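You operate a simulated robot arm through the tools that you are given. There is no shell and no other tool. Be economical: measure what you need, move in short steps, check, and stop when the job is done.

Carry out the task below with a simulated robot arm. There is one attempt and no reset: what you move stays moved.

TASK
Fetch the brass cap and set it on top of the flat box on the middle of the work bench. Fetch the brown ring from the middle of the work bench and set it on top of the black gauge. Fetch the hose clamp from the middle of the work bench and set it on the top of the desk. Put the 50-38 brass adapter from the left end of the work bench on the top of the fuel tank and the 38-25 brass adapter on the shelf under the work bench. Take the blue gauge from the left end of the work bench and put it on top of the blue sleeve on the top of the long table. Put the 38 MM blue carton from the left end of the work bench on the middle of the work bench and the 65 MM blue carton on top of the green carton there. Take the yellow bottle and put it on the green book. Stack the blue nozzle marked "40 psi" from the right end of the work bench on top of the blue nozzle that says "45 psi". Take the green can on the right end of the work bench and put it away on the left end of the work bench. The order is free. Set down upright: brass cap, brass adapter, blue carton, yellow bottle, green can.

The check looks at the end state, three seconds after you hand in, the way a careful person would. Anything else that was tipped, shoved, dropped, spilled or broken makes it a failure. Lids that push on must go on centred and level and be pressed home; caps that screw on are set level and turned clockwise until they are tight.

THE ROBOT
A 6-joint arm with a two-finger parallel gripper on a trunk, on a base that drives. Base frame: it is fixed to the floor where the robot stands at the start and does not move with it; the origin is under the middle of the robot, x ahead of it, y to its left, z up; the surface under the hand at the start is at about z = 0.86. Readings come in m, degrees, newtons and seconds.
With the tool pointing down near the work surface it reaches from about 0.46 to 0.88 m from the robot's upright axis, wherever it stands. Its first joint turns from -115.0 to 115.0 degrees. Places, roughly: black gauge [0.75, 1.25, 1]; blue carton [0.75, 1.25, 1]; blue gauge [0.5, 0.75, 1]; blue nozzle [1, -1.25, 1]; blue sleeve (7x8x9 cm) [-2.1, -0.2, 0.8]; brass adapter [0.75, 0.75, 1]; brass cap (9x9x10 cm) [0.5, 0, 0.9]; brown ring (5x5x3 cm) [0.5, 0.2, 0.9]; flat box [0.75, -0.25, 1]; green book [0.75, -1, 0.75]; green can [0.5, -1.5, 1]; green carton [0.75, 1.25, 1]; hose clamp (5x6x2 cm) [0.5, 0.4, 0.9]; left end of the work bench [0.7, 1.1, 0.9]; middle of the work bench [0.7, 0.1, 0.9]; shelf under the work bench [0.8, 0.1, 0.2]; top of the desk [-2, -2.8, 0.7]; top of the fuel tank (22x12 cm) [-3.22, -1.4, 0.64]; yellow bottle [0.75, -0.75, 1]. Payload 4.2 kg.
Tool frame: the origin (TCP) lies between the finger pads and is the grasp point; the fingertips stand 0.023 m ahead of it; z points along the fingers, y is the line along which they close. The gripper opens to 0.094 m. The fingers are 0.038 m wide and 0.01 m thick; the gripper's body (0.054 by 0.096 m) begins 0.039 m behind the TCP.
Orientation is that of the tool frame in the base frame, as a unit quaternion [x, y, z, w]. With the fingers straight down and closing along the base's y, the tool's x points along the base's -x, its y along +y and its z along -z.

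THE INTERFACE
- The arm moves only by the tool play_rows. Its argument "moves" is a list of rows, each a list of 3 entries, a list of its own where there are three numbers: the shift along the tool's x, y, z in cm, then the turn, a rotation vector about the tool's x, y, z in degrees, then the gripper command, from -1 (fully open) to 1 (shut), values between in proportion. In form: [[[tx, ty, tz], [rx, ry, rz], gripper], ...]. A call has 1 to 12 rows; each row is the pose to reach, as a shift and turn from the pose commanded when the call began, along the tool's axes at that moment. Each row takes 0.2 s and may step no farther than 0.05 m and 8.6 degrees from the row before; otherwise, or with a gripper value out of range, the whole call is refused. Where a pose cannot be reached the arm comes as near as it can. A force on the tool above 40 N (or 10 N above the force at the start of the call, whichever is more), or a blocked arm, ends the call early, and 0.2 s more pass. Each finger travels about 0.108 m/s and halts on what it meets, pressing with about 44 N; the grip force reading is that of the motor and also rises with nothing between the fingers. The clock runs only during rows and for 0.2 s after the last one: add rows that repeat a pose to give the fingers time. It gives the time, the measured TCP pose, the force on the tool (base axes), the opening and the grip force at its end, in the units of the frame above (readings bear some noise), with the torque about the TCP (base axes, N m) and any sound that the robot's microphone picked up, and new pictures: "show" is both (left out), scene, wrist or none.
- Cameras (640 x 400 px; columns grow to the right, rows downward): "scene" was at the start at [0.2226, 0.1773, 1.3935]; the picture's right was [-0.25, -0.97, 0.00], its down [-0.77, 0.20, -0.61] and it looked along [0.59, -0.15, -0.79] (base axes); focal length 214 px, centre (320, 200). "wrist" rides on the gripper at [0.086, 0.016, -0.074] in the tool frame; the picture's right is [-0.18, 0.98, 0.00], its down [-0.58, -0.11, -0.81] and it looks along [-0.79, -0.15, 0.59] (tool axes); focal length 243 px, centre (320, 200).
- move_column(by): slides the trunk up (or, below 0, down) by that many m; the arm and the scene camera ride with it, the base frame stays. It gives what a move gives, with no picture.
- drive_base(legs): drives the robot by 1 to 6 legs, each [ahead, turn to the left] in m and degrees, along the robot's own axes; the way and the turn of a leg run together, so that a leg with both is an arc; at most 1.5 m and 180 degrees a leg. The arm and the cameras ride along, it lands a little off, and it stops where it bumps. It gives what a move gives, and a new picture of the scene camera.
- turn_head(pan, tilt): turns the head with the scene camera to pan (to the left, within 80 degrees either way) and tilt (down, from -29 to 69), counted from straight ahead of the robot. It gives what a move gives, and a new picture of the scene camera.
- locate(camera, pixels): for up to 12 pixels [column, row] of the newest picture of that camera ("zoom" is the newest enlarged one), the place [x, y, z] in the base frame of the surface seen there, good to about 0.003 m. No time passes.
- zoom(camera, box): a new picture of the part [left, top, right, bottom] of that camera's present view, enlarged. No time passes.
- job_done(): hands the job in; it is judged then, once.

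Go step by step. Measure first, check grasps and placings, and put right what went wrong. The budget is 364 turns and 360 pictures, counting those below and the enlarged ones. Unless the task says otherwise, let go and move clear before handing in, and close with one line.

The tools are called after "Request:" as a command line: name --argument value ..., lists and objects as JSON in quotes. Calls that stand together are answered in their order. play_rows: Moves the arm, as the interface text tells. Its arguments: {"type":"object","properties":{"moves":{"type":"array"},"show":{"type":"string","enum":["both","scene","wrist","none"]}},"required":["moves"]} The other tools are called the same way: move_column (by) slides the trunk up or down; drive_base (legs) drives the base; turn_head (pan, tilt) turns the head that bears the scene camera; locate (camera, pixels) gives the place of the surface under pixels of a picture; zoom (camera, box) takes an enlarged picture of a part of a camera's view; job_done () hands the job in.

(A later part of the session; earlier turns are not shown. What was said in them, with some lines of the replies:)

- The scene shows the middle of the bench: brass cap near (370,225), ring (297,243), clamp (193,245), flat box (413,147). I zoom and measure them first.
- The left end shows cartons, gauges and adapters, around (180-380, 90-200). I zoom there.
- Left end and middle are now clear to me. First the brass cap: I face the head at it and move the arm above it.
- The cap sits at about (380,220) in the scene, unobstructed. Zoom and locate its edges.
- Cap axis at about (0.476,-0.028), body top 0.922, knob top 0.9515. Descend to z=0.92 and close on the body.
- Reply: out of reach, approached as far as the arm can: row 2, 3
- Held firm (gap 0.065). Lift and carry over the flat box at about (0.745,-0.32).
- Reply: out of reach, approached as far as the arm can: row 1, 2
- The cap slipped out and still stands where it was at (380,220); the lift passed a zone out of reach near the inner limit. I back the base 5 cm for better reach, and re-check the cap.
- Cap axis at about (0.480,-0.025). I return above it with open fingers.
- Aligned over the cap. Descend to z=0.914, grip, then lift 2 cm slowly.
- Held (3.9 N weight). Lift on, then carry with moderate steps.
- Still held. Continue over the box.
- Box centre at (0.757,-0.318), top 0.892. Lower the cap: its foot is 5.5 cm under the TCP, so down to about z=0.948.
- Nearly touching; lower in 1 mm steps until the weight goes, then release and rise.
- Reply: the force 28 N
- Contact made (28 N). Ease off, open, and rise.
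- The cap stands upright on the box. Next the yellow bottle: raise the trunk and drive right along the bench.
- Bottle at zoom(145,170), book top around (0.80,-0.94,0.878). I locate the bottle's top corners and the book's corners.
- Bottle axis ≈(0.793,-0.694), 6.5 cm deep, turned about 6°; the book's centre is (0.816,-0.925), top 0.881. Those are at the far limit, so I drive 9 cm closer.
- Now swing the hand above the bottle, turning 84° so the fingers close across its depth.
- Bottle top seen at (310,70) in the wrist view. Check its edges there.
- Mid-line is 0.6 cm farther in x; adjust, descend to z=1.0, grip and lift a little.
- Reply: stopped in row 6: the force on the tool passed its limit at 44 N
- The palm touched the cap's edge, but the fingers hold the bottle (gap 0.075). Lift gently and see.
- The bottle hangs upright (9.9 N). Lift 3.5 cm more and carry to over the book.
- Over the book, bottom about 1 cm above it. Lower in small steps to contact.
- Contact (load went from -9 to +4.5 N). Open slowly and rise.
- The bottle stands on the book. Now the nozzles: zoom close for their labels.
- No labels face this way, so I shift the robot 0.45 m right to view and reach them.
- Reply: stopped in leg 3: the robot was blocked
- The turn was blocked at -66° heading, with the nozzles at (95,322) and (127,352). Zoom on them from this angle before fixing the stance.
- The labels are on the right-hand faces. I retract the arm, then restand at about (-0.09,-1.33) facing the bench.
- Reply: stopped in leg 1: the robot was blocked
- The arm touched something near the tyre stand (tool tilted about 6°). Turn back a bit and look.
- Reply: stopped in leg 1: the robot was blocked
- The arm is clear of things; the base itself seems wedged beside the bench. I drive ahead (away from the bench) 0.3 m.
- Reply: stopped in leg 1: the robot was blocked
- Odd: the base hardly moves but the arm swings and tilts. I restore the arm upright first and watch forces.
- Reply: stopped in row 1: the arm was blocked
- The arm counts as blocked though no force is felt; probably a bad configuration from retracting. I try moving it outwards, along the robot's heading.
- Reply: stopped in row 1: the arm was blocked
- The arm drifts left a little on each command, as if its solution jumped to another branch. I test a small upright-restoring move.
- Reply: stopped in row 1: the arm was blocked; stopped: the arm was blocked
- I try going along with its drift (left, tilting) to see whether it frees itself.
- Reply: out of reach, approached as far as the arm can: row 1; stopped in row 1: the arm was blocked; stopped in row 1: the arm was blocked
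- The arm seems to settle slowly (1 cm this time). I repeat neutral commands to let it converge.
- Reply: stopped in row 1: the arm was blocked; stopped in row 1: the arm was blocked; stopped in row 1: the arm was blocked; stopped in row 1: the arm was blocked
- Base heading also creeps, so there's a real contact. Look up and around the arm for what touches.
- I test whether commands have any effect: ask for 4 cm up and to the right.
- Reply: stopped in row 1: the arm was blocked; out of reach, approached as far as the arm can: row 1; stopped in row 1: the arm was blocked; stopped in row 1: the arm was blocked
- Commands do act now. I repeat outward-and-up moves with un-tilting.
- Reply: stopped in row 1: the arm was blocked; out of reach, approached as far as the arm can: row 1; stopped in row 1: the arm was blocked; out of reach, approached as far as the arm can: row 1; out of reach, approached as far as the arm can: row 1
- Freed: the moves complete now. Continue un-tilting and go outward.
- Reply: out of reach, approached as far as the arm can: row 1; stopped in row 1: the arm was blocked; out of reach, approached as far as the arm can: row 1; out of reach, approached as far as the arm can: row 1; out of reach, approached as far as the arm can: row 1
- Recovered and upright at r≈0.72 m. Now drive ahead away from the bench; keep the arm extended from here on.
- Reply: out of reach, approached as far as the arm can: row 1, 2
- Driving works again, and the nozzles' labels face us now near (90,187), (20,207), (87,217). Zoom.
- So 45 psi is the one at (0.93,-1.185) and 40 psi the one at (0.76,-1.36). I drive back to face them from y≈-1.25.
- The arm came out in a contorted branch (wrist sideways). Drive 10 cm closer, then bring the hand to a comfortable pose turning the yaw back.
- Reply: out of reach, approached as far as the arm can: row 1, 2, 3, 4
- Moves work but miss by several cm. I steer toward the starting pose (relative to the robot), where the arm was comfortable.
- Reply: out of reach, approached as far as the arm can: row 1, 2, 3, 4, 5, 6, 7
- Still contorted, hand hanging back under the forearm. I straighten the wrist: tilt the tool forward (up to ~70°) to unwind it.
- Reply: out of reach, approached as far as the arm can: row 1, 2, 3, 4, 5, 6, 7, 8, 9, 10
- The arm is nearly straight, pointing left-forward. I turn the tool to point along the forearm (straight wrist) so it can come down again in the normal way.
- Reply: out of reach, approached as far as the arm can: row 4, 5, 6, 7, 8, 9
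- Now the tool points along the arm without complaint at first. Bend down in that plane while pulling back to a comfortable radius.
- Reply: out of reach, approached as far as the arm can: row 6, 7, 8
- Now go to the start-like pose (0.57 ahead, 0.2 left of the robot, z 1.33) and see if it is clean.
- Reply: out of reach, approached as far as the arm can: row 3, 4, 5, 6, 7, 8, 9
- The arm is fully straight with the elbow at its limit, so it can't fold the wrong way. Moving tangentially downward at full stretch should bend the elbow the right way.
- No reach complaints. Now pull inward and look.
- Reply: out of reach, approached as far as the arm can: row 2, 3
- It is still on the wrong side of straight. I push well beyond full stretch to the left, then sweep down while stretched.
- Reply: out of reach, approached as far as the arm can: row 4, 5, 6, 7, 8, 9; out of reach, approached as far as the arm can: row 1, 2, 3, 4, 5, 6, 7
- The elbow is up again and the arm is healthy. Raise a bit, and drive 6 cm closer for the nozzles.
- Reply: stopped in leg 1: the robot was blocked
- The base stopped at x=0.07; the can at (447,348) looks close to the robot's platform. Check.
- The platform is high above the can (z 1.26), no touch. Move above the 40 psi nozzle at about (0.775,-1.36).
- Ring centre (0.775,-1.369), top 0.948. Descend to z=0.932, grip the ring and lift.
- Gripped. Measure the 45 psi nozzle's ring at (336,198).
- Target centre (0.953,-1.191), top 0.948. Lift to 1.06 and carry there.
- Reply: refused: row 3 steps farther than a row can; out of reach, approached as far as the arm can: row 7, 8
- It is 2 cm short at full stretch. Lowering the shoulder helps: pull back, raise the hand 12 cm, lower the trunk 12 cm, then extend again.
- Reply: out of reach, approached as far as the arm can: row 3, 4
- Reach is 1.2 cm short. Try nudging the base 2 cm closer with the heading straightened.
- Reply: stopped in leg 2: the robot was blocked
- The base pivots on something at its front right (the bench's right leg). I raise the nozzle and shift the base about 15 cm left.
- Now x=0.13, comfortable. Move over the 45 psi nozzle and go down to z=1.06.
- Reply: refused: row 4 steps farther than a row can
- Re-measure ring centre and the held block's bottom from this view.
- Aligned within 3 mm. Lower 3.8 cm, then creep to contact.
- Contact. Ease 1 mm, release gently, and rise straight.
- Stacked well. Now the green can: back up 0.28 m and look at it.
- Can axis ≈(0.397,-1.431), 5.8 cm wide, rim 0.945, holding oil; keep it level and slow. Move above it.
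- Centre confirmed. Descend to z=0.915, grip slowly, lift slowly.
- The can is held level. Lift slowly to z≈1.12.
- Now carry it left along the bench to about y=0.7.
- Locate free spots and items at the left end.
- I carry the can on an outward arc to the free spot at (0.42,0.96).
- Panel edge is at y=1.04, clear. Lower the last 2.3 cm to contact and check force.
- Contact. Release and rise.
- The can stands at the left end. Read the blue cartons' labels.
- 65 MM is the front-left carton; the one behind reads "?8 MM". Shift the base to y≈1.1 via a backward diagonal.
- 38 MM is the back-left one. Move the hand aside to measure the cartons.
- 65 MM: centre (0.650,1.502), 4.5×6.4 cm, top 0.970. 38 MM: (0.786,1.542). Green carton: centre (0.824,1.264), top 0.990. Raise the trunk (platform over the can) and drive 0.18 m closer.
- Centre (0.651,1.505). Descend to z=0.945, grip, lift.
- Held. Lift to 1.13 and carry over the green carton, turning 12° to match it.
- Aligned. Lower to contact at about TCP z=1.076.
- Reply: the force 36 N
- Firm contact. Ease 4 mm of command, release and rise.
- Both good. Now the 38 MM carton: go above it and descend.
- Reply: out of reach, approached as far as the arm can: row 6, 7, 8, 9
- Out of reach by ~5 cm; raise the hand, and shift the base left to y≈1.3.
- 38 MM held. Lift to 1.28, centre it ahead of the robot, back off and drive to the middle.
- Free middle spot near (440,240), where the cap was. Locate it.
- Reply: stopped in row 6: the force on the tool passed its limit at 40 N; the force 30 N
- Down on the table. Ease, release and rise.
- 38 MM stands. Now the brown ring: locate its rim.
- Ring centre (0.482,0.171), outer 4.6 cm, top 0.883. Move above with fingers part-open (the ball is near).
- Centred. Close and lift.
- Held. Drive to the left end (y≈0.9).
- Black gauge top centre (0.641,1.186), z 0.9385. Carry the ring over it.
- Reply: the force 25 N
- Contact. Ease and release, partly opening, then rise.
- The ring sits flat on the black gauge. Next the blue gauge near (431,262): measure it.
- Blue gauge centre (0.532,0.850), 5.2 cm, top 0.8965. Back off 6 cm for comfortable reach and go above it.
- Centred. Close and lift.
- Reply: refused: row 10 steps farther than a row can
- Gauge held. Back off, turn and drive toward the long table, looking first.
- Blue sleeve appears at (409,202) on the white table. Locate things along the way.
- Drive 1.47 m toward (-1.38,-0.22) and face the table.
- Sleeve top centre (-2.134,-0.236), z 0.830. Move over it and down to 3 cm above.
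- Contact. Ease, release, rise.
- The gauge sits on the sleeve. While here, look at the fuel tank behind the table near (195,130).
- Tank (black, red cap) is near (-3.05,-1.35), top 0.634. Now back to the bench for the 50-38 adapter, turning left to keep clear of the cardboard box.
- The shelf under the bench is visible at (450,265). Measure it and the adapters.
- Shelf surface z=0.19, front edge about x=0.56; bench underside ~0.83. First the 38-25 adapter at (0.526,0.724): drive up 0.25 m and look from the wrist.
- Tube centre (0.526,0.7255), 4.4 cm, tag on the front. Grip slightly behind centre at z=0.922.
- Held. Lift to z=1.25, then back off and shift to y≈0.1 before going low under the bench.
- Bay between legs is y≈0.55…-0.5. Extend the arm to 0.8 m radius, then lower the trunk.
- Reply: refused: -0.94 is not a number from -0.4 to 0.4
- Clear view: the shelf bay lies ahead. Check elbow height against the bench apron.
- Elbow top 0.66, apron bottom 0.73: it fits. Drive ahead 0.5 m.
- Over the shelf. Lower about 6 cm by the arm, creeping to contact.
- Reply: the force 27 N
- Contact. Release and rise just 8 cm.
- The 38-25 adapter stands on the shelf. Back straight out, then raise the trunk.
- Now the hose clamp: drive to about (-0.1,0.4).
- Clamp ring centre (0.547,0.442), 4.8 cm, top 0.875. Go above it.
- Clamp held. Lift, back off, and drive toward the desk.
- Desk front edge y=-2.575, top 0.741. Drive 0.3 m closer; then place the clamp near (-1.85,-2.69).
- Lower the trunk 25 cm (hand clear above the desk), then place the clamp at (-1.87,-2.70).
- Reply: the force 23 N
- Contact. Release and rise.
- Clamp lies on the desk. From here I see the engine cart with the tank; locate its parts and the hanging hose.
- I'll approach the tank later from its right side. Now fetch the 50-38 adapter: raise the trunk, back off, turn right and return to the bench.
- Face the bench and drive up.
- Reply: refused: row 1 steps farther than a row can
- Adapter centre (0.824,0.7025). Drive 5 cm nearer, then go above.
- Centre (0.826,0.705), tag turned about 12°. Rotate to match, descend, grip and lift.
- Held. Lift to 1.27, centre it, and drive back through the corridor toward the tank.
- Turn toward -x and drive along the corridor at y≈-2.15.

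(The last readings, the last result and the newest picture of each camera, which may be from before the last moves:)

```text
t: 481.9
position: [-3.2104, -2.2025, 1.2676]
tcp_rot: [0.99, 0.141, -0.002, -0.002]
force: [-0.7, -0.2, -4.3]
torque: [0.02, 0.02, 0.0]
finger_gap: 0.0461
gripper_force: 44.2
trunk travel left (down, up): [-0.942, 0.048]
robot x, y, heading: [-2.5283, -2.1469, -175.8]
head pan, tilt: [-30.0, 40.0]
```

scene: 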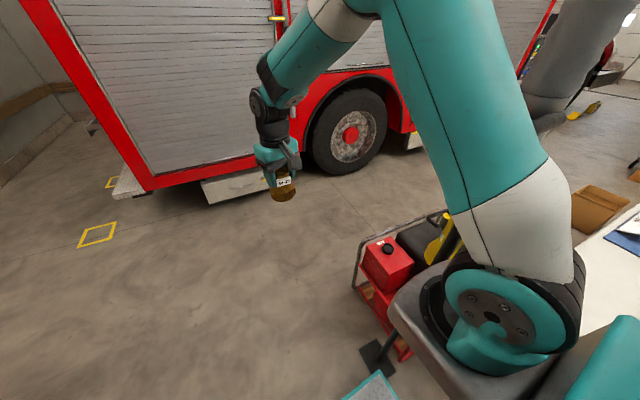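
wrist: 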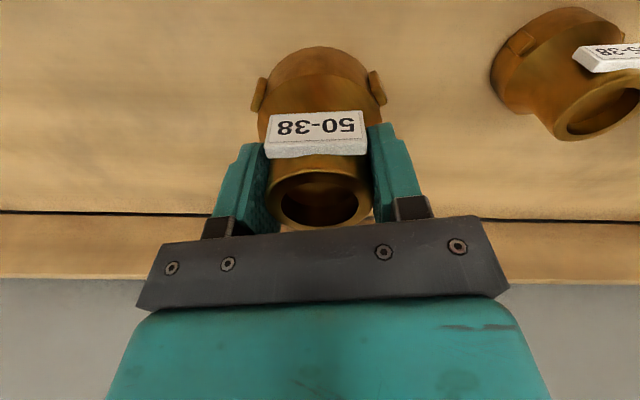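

Request:
locate --camera "scene" --pixels '[[378, 358], [400, 345], [362, 300], [385, 265], [245, 185], [412, 245], [440, 235], [432, 250], [350, 340], [555, 60]]'

Request:
zoom --camera "scene" --box '[320, 190, 480, 390]'

```text
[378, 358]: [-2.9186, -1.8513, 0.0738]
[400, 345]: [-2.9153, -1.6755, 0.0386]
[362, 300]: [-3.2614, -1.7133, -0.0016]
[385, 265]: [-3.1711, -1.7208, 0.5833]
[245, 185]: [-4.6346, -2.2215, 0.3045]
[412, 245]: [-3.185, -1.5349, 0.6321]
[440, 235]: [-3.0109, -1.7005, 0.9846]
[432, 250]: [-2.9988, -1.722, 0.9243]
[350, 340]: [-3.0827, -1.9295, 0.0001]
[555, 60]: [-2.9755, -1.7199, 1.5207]
```

```text
2.00 times, centred on (400, 290) of scene
```

zoom: 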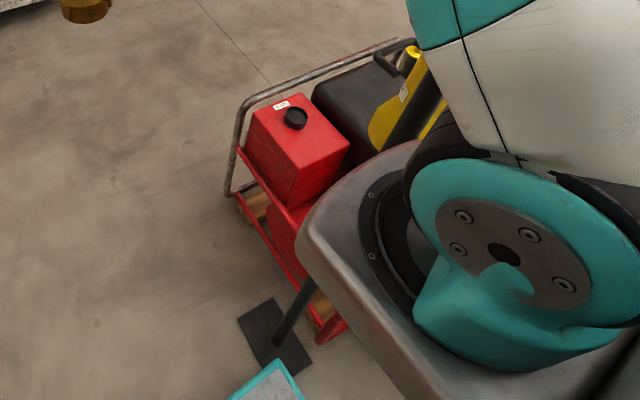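

Stand base at (-2.92,-1.85). I swing wide: down-left past it, then to (-3.5,-2.3) and face the tank.

Request:
drive_base --legs '[[0, 26], [0.5, 0], [0, -40], [0.55, 0], [0, -100]]'

Request:
turn_head --pan 0 --tilt 45

```text
t: 495.1
position: [-3.2786, -1.6503, 1.2671]
tcp_rot: [-0.66, 0.752, 0.0, 0.002]
force: [0.5, -0.6, -4.5]
torque: [-0.03, 0.01, 0.02]
finger_gap: 0.0458
gripper_force: 43.7
trunk travel left (down, up): [-0.942, 0.048]
robot x, y, heading: [-3.504, -2.2982, 70.2]
head pan, tilt: [-30.0, 40.0]
```

scene: 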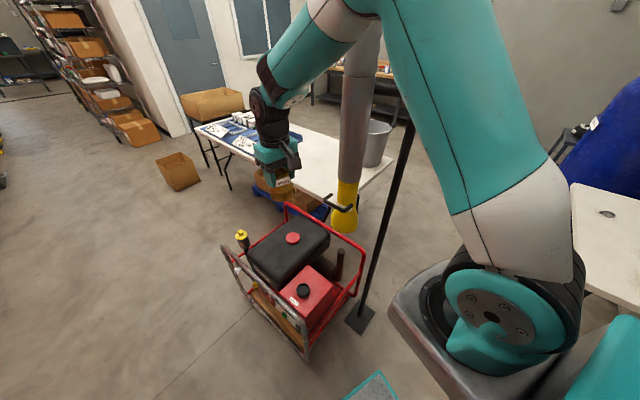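

```text
t: 496.0
position: [-3.2784, -1.6491, 1.267]
tcp_rot: [-0.659, 0.752, 0.0, 0.002]
force: [-0.6, -0.1, -4.9]
torque: [-0.02, -0.02, 0.0]
finger_gap: 0.0457
gripper_force: 44.2
trunk travel left (down, up): [-0.942, 0.048]
robot x, y, heading: [-3.5006, -2.2989, 70.3]
head pan, tilt: [0.0, 45.0]
```

scene: 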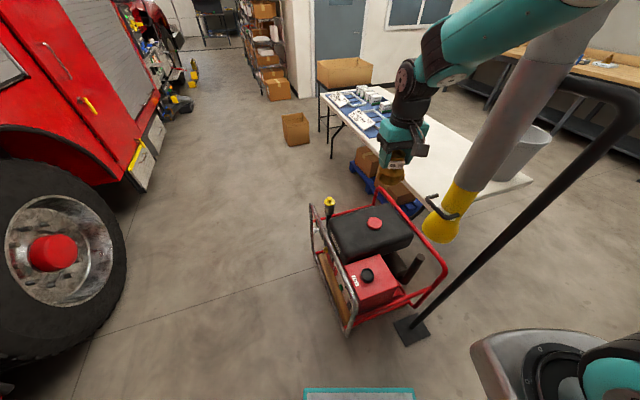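

Clear view of the tank (370,232) with its red cap. Zoom and locate the flat free area.

Request:
zoom --camera "scene" --box '[300, 180, 460, 340]'

```text
2.50 times, centred on (380, 260) of scene
```

zoom: 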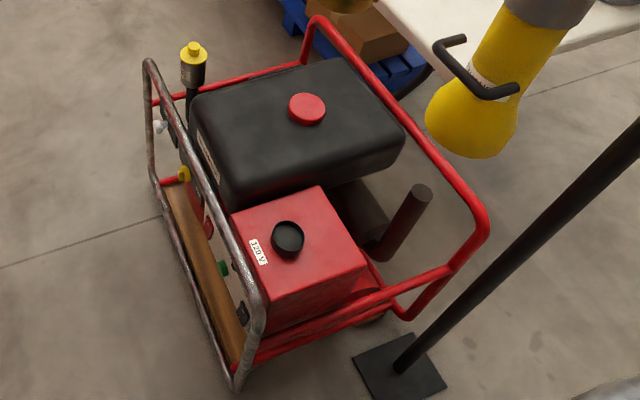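

Request:
locate --camera "zoom" --pixels '[[200, 100], [330, 68], [398, 130], [235, 185], [307, 108], [290, 120], [322, 100], [245, 130], [265, 165], [350, 140], [230, 110], [260, 100]]'

```text
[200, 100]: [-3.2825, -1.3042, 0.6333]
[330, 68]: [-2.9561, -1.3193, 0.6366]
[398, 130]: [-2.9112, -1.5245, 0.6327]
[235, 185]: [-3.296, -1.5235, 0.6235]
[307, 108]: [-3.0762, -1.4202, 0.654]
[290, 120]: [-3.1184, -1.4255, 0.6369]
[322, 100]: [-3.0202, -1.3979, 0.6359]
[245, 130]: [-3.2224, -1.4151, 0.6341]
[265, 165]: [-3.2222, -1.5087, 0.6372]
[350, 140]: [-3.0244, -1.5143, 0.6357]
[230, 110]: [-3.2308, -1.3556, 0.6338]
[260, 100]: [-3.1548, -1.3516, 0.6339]
```

Flat free area centre (-3.215,-1.41), z 0.634. Drive 10 cm closer and lower the trunk 30 cm.

Request:
drive_base --legs '[[0.1, 0]]'

Request:
move_column --by -0.3

```text
t: 497.1
position: [-3.2434, -1.555, 1.2683]
tcp_rot: [-0.659, 0.752, 0.001, 0.003]
force: [-0.7, -0.3, -3.3]
torque: [0.01, -0.02, -0.01]
finger_gap: 0.0456
gripper_force: 43.7
trunk travel left (down, up): [-0.942, 0.048]
robot x, y, heading: [-3.4691, -2.201, 70.0]
head pan, tilt: [0.0, 45.0]
```

scene: 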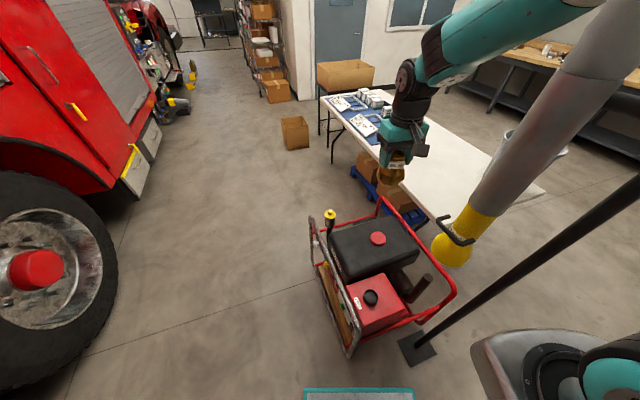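

```text
t: 500.1
position: [-3.2435, -1.554, 0.9664]
tcp_rot: [-0.659, 0.752, 0.0, 0.003]
force: [1.1, 0.0, -3.6]
torque: [0.0, 0.01, 0.02]
finger_gap: 0.0455
gripper_force: 44.3
trunk travel left (down, up): [-0.642, 0.348]
robot x, y, heading: [-3.4714, -2.207, 70.3]
head pan, tilt: [0.0, 45.0]
```

Request:
play_rows --moves '[[[-4, -0.3, 0], [0, 0, 0], 1], [[-8, -0.5, 0], [0, 0, 0], 1], [[-12, -0.8, 1], [0, 0, 0], 1], [[-14.6, -0.9, 4], [0, 0, 0], 1], [[-14.6, -0.9, 8.5], [0, 0, 0], 1], [[-14.6, -0.9, 13], [0, 0, 0], 1], [[-14.6, -0.9, 17.5], [0, 0, 0], 1], [[-14.6, -0.9, 21.5], [0, 0, 0], 1]]'

Request:
turn_head --pan 0 --tilt 30

```text
t: 501.9
position: [-3.2167, -1.4101, 0.7529]
tcp_rot: [-0.659, 0.752, 0.0, 0.004]
force: [0.9, -0.2, -2.8]
torque: [0.0, -0.03, 0.02]
finger_gap: 0.0457
gripper_force: 43.6
trunk travel left (down, up): [-0.642, 0.348]
robot x, y, heading: [-3.4727, -2.2041, 70.2]
head pan, tilt: [0.0, 45.0]
```

scene: 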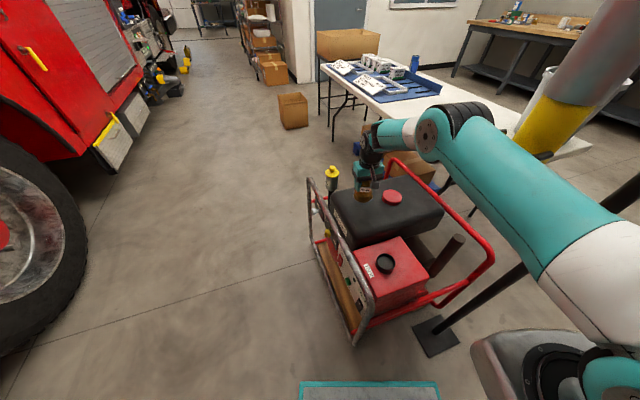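
wrist: 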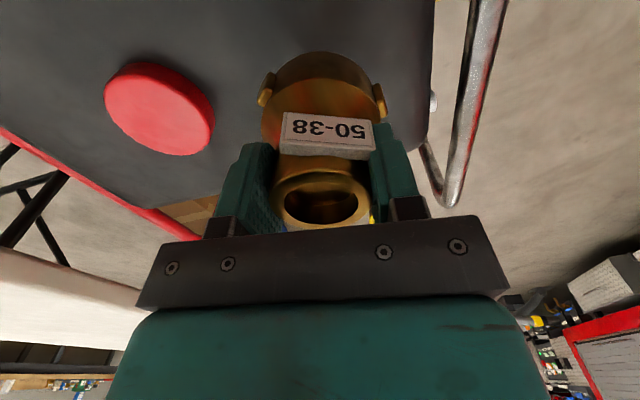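

```text
t: 502.7
position: [-3.2147, -1.4101, 0.7532]
tcp_rot: [-0.659, 0.752, 0.0, 0.003]
force: [0.1, 0.5, -3.8]
torque: [0.0, -0.02, 0.0]
finger_gap: 0.0458
gripper_force: 43.8
trunk travel left (down, up): [-0.642, 0.348]
robot x, y, heading: [-3.4697, -2.2041, 70.2]
head pan, tilt: [0.0, 30.0]
```

scene: 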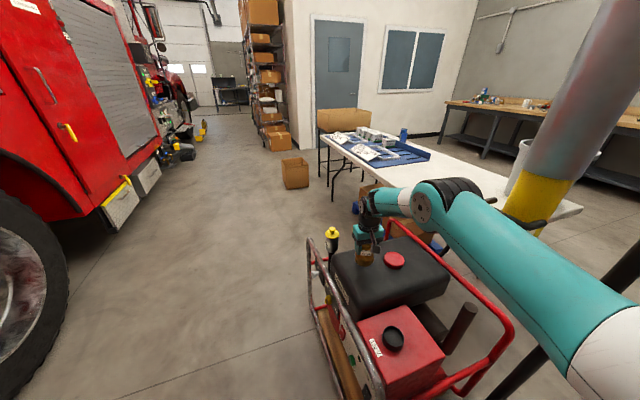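

Check the chrome bar's clearance beside the finger and the adapter's stance.

Request:
locate --camera "wrist" --pixels '[[480, 60], [440, 195], [455, 130], [420, 120], [320, 60], [425, 60]]'

Request:
zoom --camera "scene" --box '[300, 190, 460, 310]'

```text
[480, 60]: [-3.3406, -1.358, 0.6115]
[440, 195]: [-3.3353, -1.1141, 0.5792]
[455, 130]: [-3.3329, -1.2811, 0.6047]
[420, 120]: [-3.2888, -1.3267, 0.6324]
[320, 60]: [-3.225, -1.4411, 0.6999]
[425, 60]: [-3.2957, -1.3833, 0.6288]
```

```text
3.33 times, centred on (380, 250) of scene
```

zoom: 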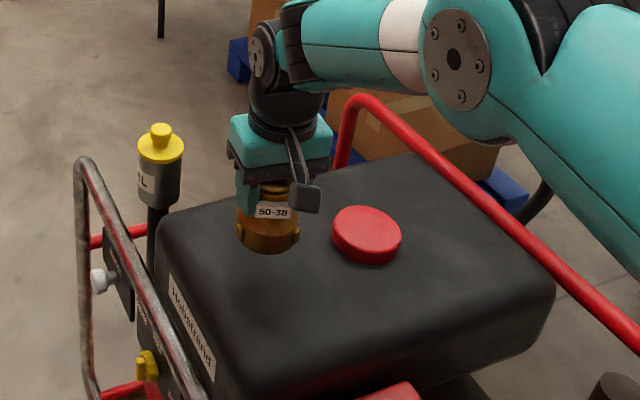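

Clear. Lower to the tank top, creeping to contact.

Request:
play_rows --moves '[[[0, -0.4, 2.5], [0, 0, 0], 1], [[0, -0.4, 4.5], [0, 0, 0], 1], [[0, -0.4, 5.2], [0, 0, 0], 1], [[0, -0.4, 5.5], [0, 0, 0], 1], [[0, -0.4, 5.7], [0, 0, 0], 1], [[0, -0.4, 5.85], [0, 0, 0], 1]]' --show "none"

```text
t: 504.1
position: [-3.2127, -1.4067, 0.7007]
tcp_rot: [-0.66, 0.751, 0.003, 0.004]
force: [-0.7, -2.9, 16.7]
torque: [-0.73, 0.14, 0.08]
finger_gap: 0.0455
gripper_force: 44.3
trunk travel left (down, up): [-0.642, 0.348]
robot x, y, heading: [-3.4704, -2.205, 70.0]
head pan, tilt: [0.0, 30.0]
stopped in row 6: the force on the tool passed its limit at 42 N (the readings are from after the stop); the commanded pose is now the measured one
```

Contact. Ease slightly, release slowly and rise.

Request:
play_rows --moves '[[[0, 0, -0.1], [0, 0, 0], 1], [[0, 0, -0.1], [0, 0, 0], 0.3], [[0, 0, -0.1], [0, 0, 0], 0], [[0, 0, -0.1], [0, 0, 0], -0.5], [[0, 0, -0.1], [0, 0, 0], -0.9], [[0, 0, -3], [0, 0, 0], -0.9], [[0, 0, -7], [0, 0, 0], -1], [[0, 0, -11], [0, 0, 0], -1], [[0, 0, -15], [0, 0, 0], -1]]' --show "wrist"

Request:
zoom --camera "scene" --box '[300, 190, 460, 310]'

```text
t: 506.1
position: [-3.2114, -1.4093, 0.8492]
tcp_rot: [-0.659, 0.752, 0.002, 0.004]
force: [-0.7, 0.8, 0.5]
torque: [-0.02, 0.01, 0.03]
finger_gap: 0.094
gripper_force: 0.0
trunk travel left (down, up): [-0.642, 0.348]
robot x, y, heading: [-3.4718, -2.2003, 70.4]
head pan, tilt: [0.0, 30.0]
```

wrist: 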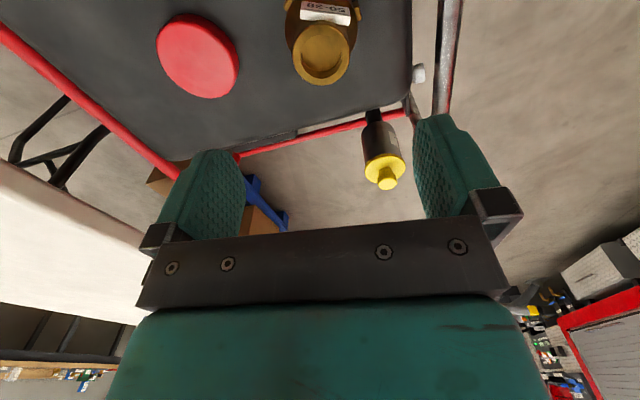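

```text
3.33 times, centred on (380, 250) of scene
```

zoom: 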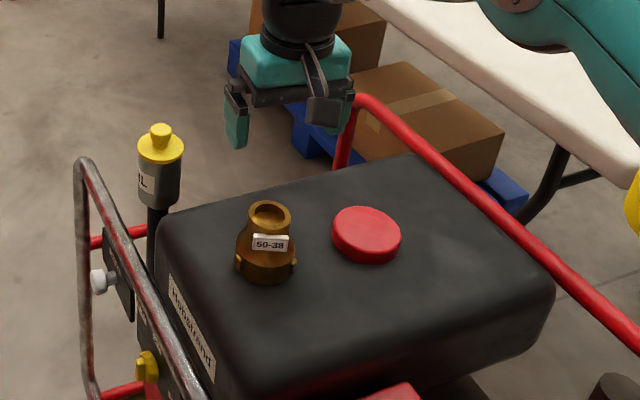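

The 50-38 adapter stands upright on the tank, and the earlier pictures show every other item in its place. The hand is clear, so I hand in.

Request:
job_done

```text
The job is handed in.
```

All eleven placements in the task are done, each checked in the camera pictures after I let go, and the job is handed in.
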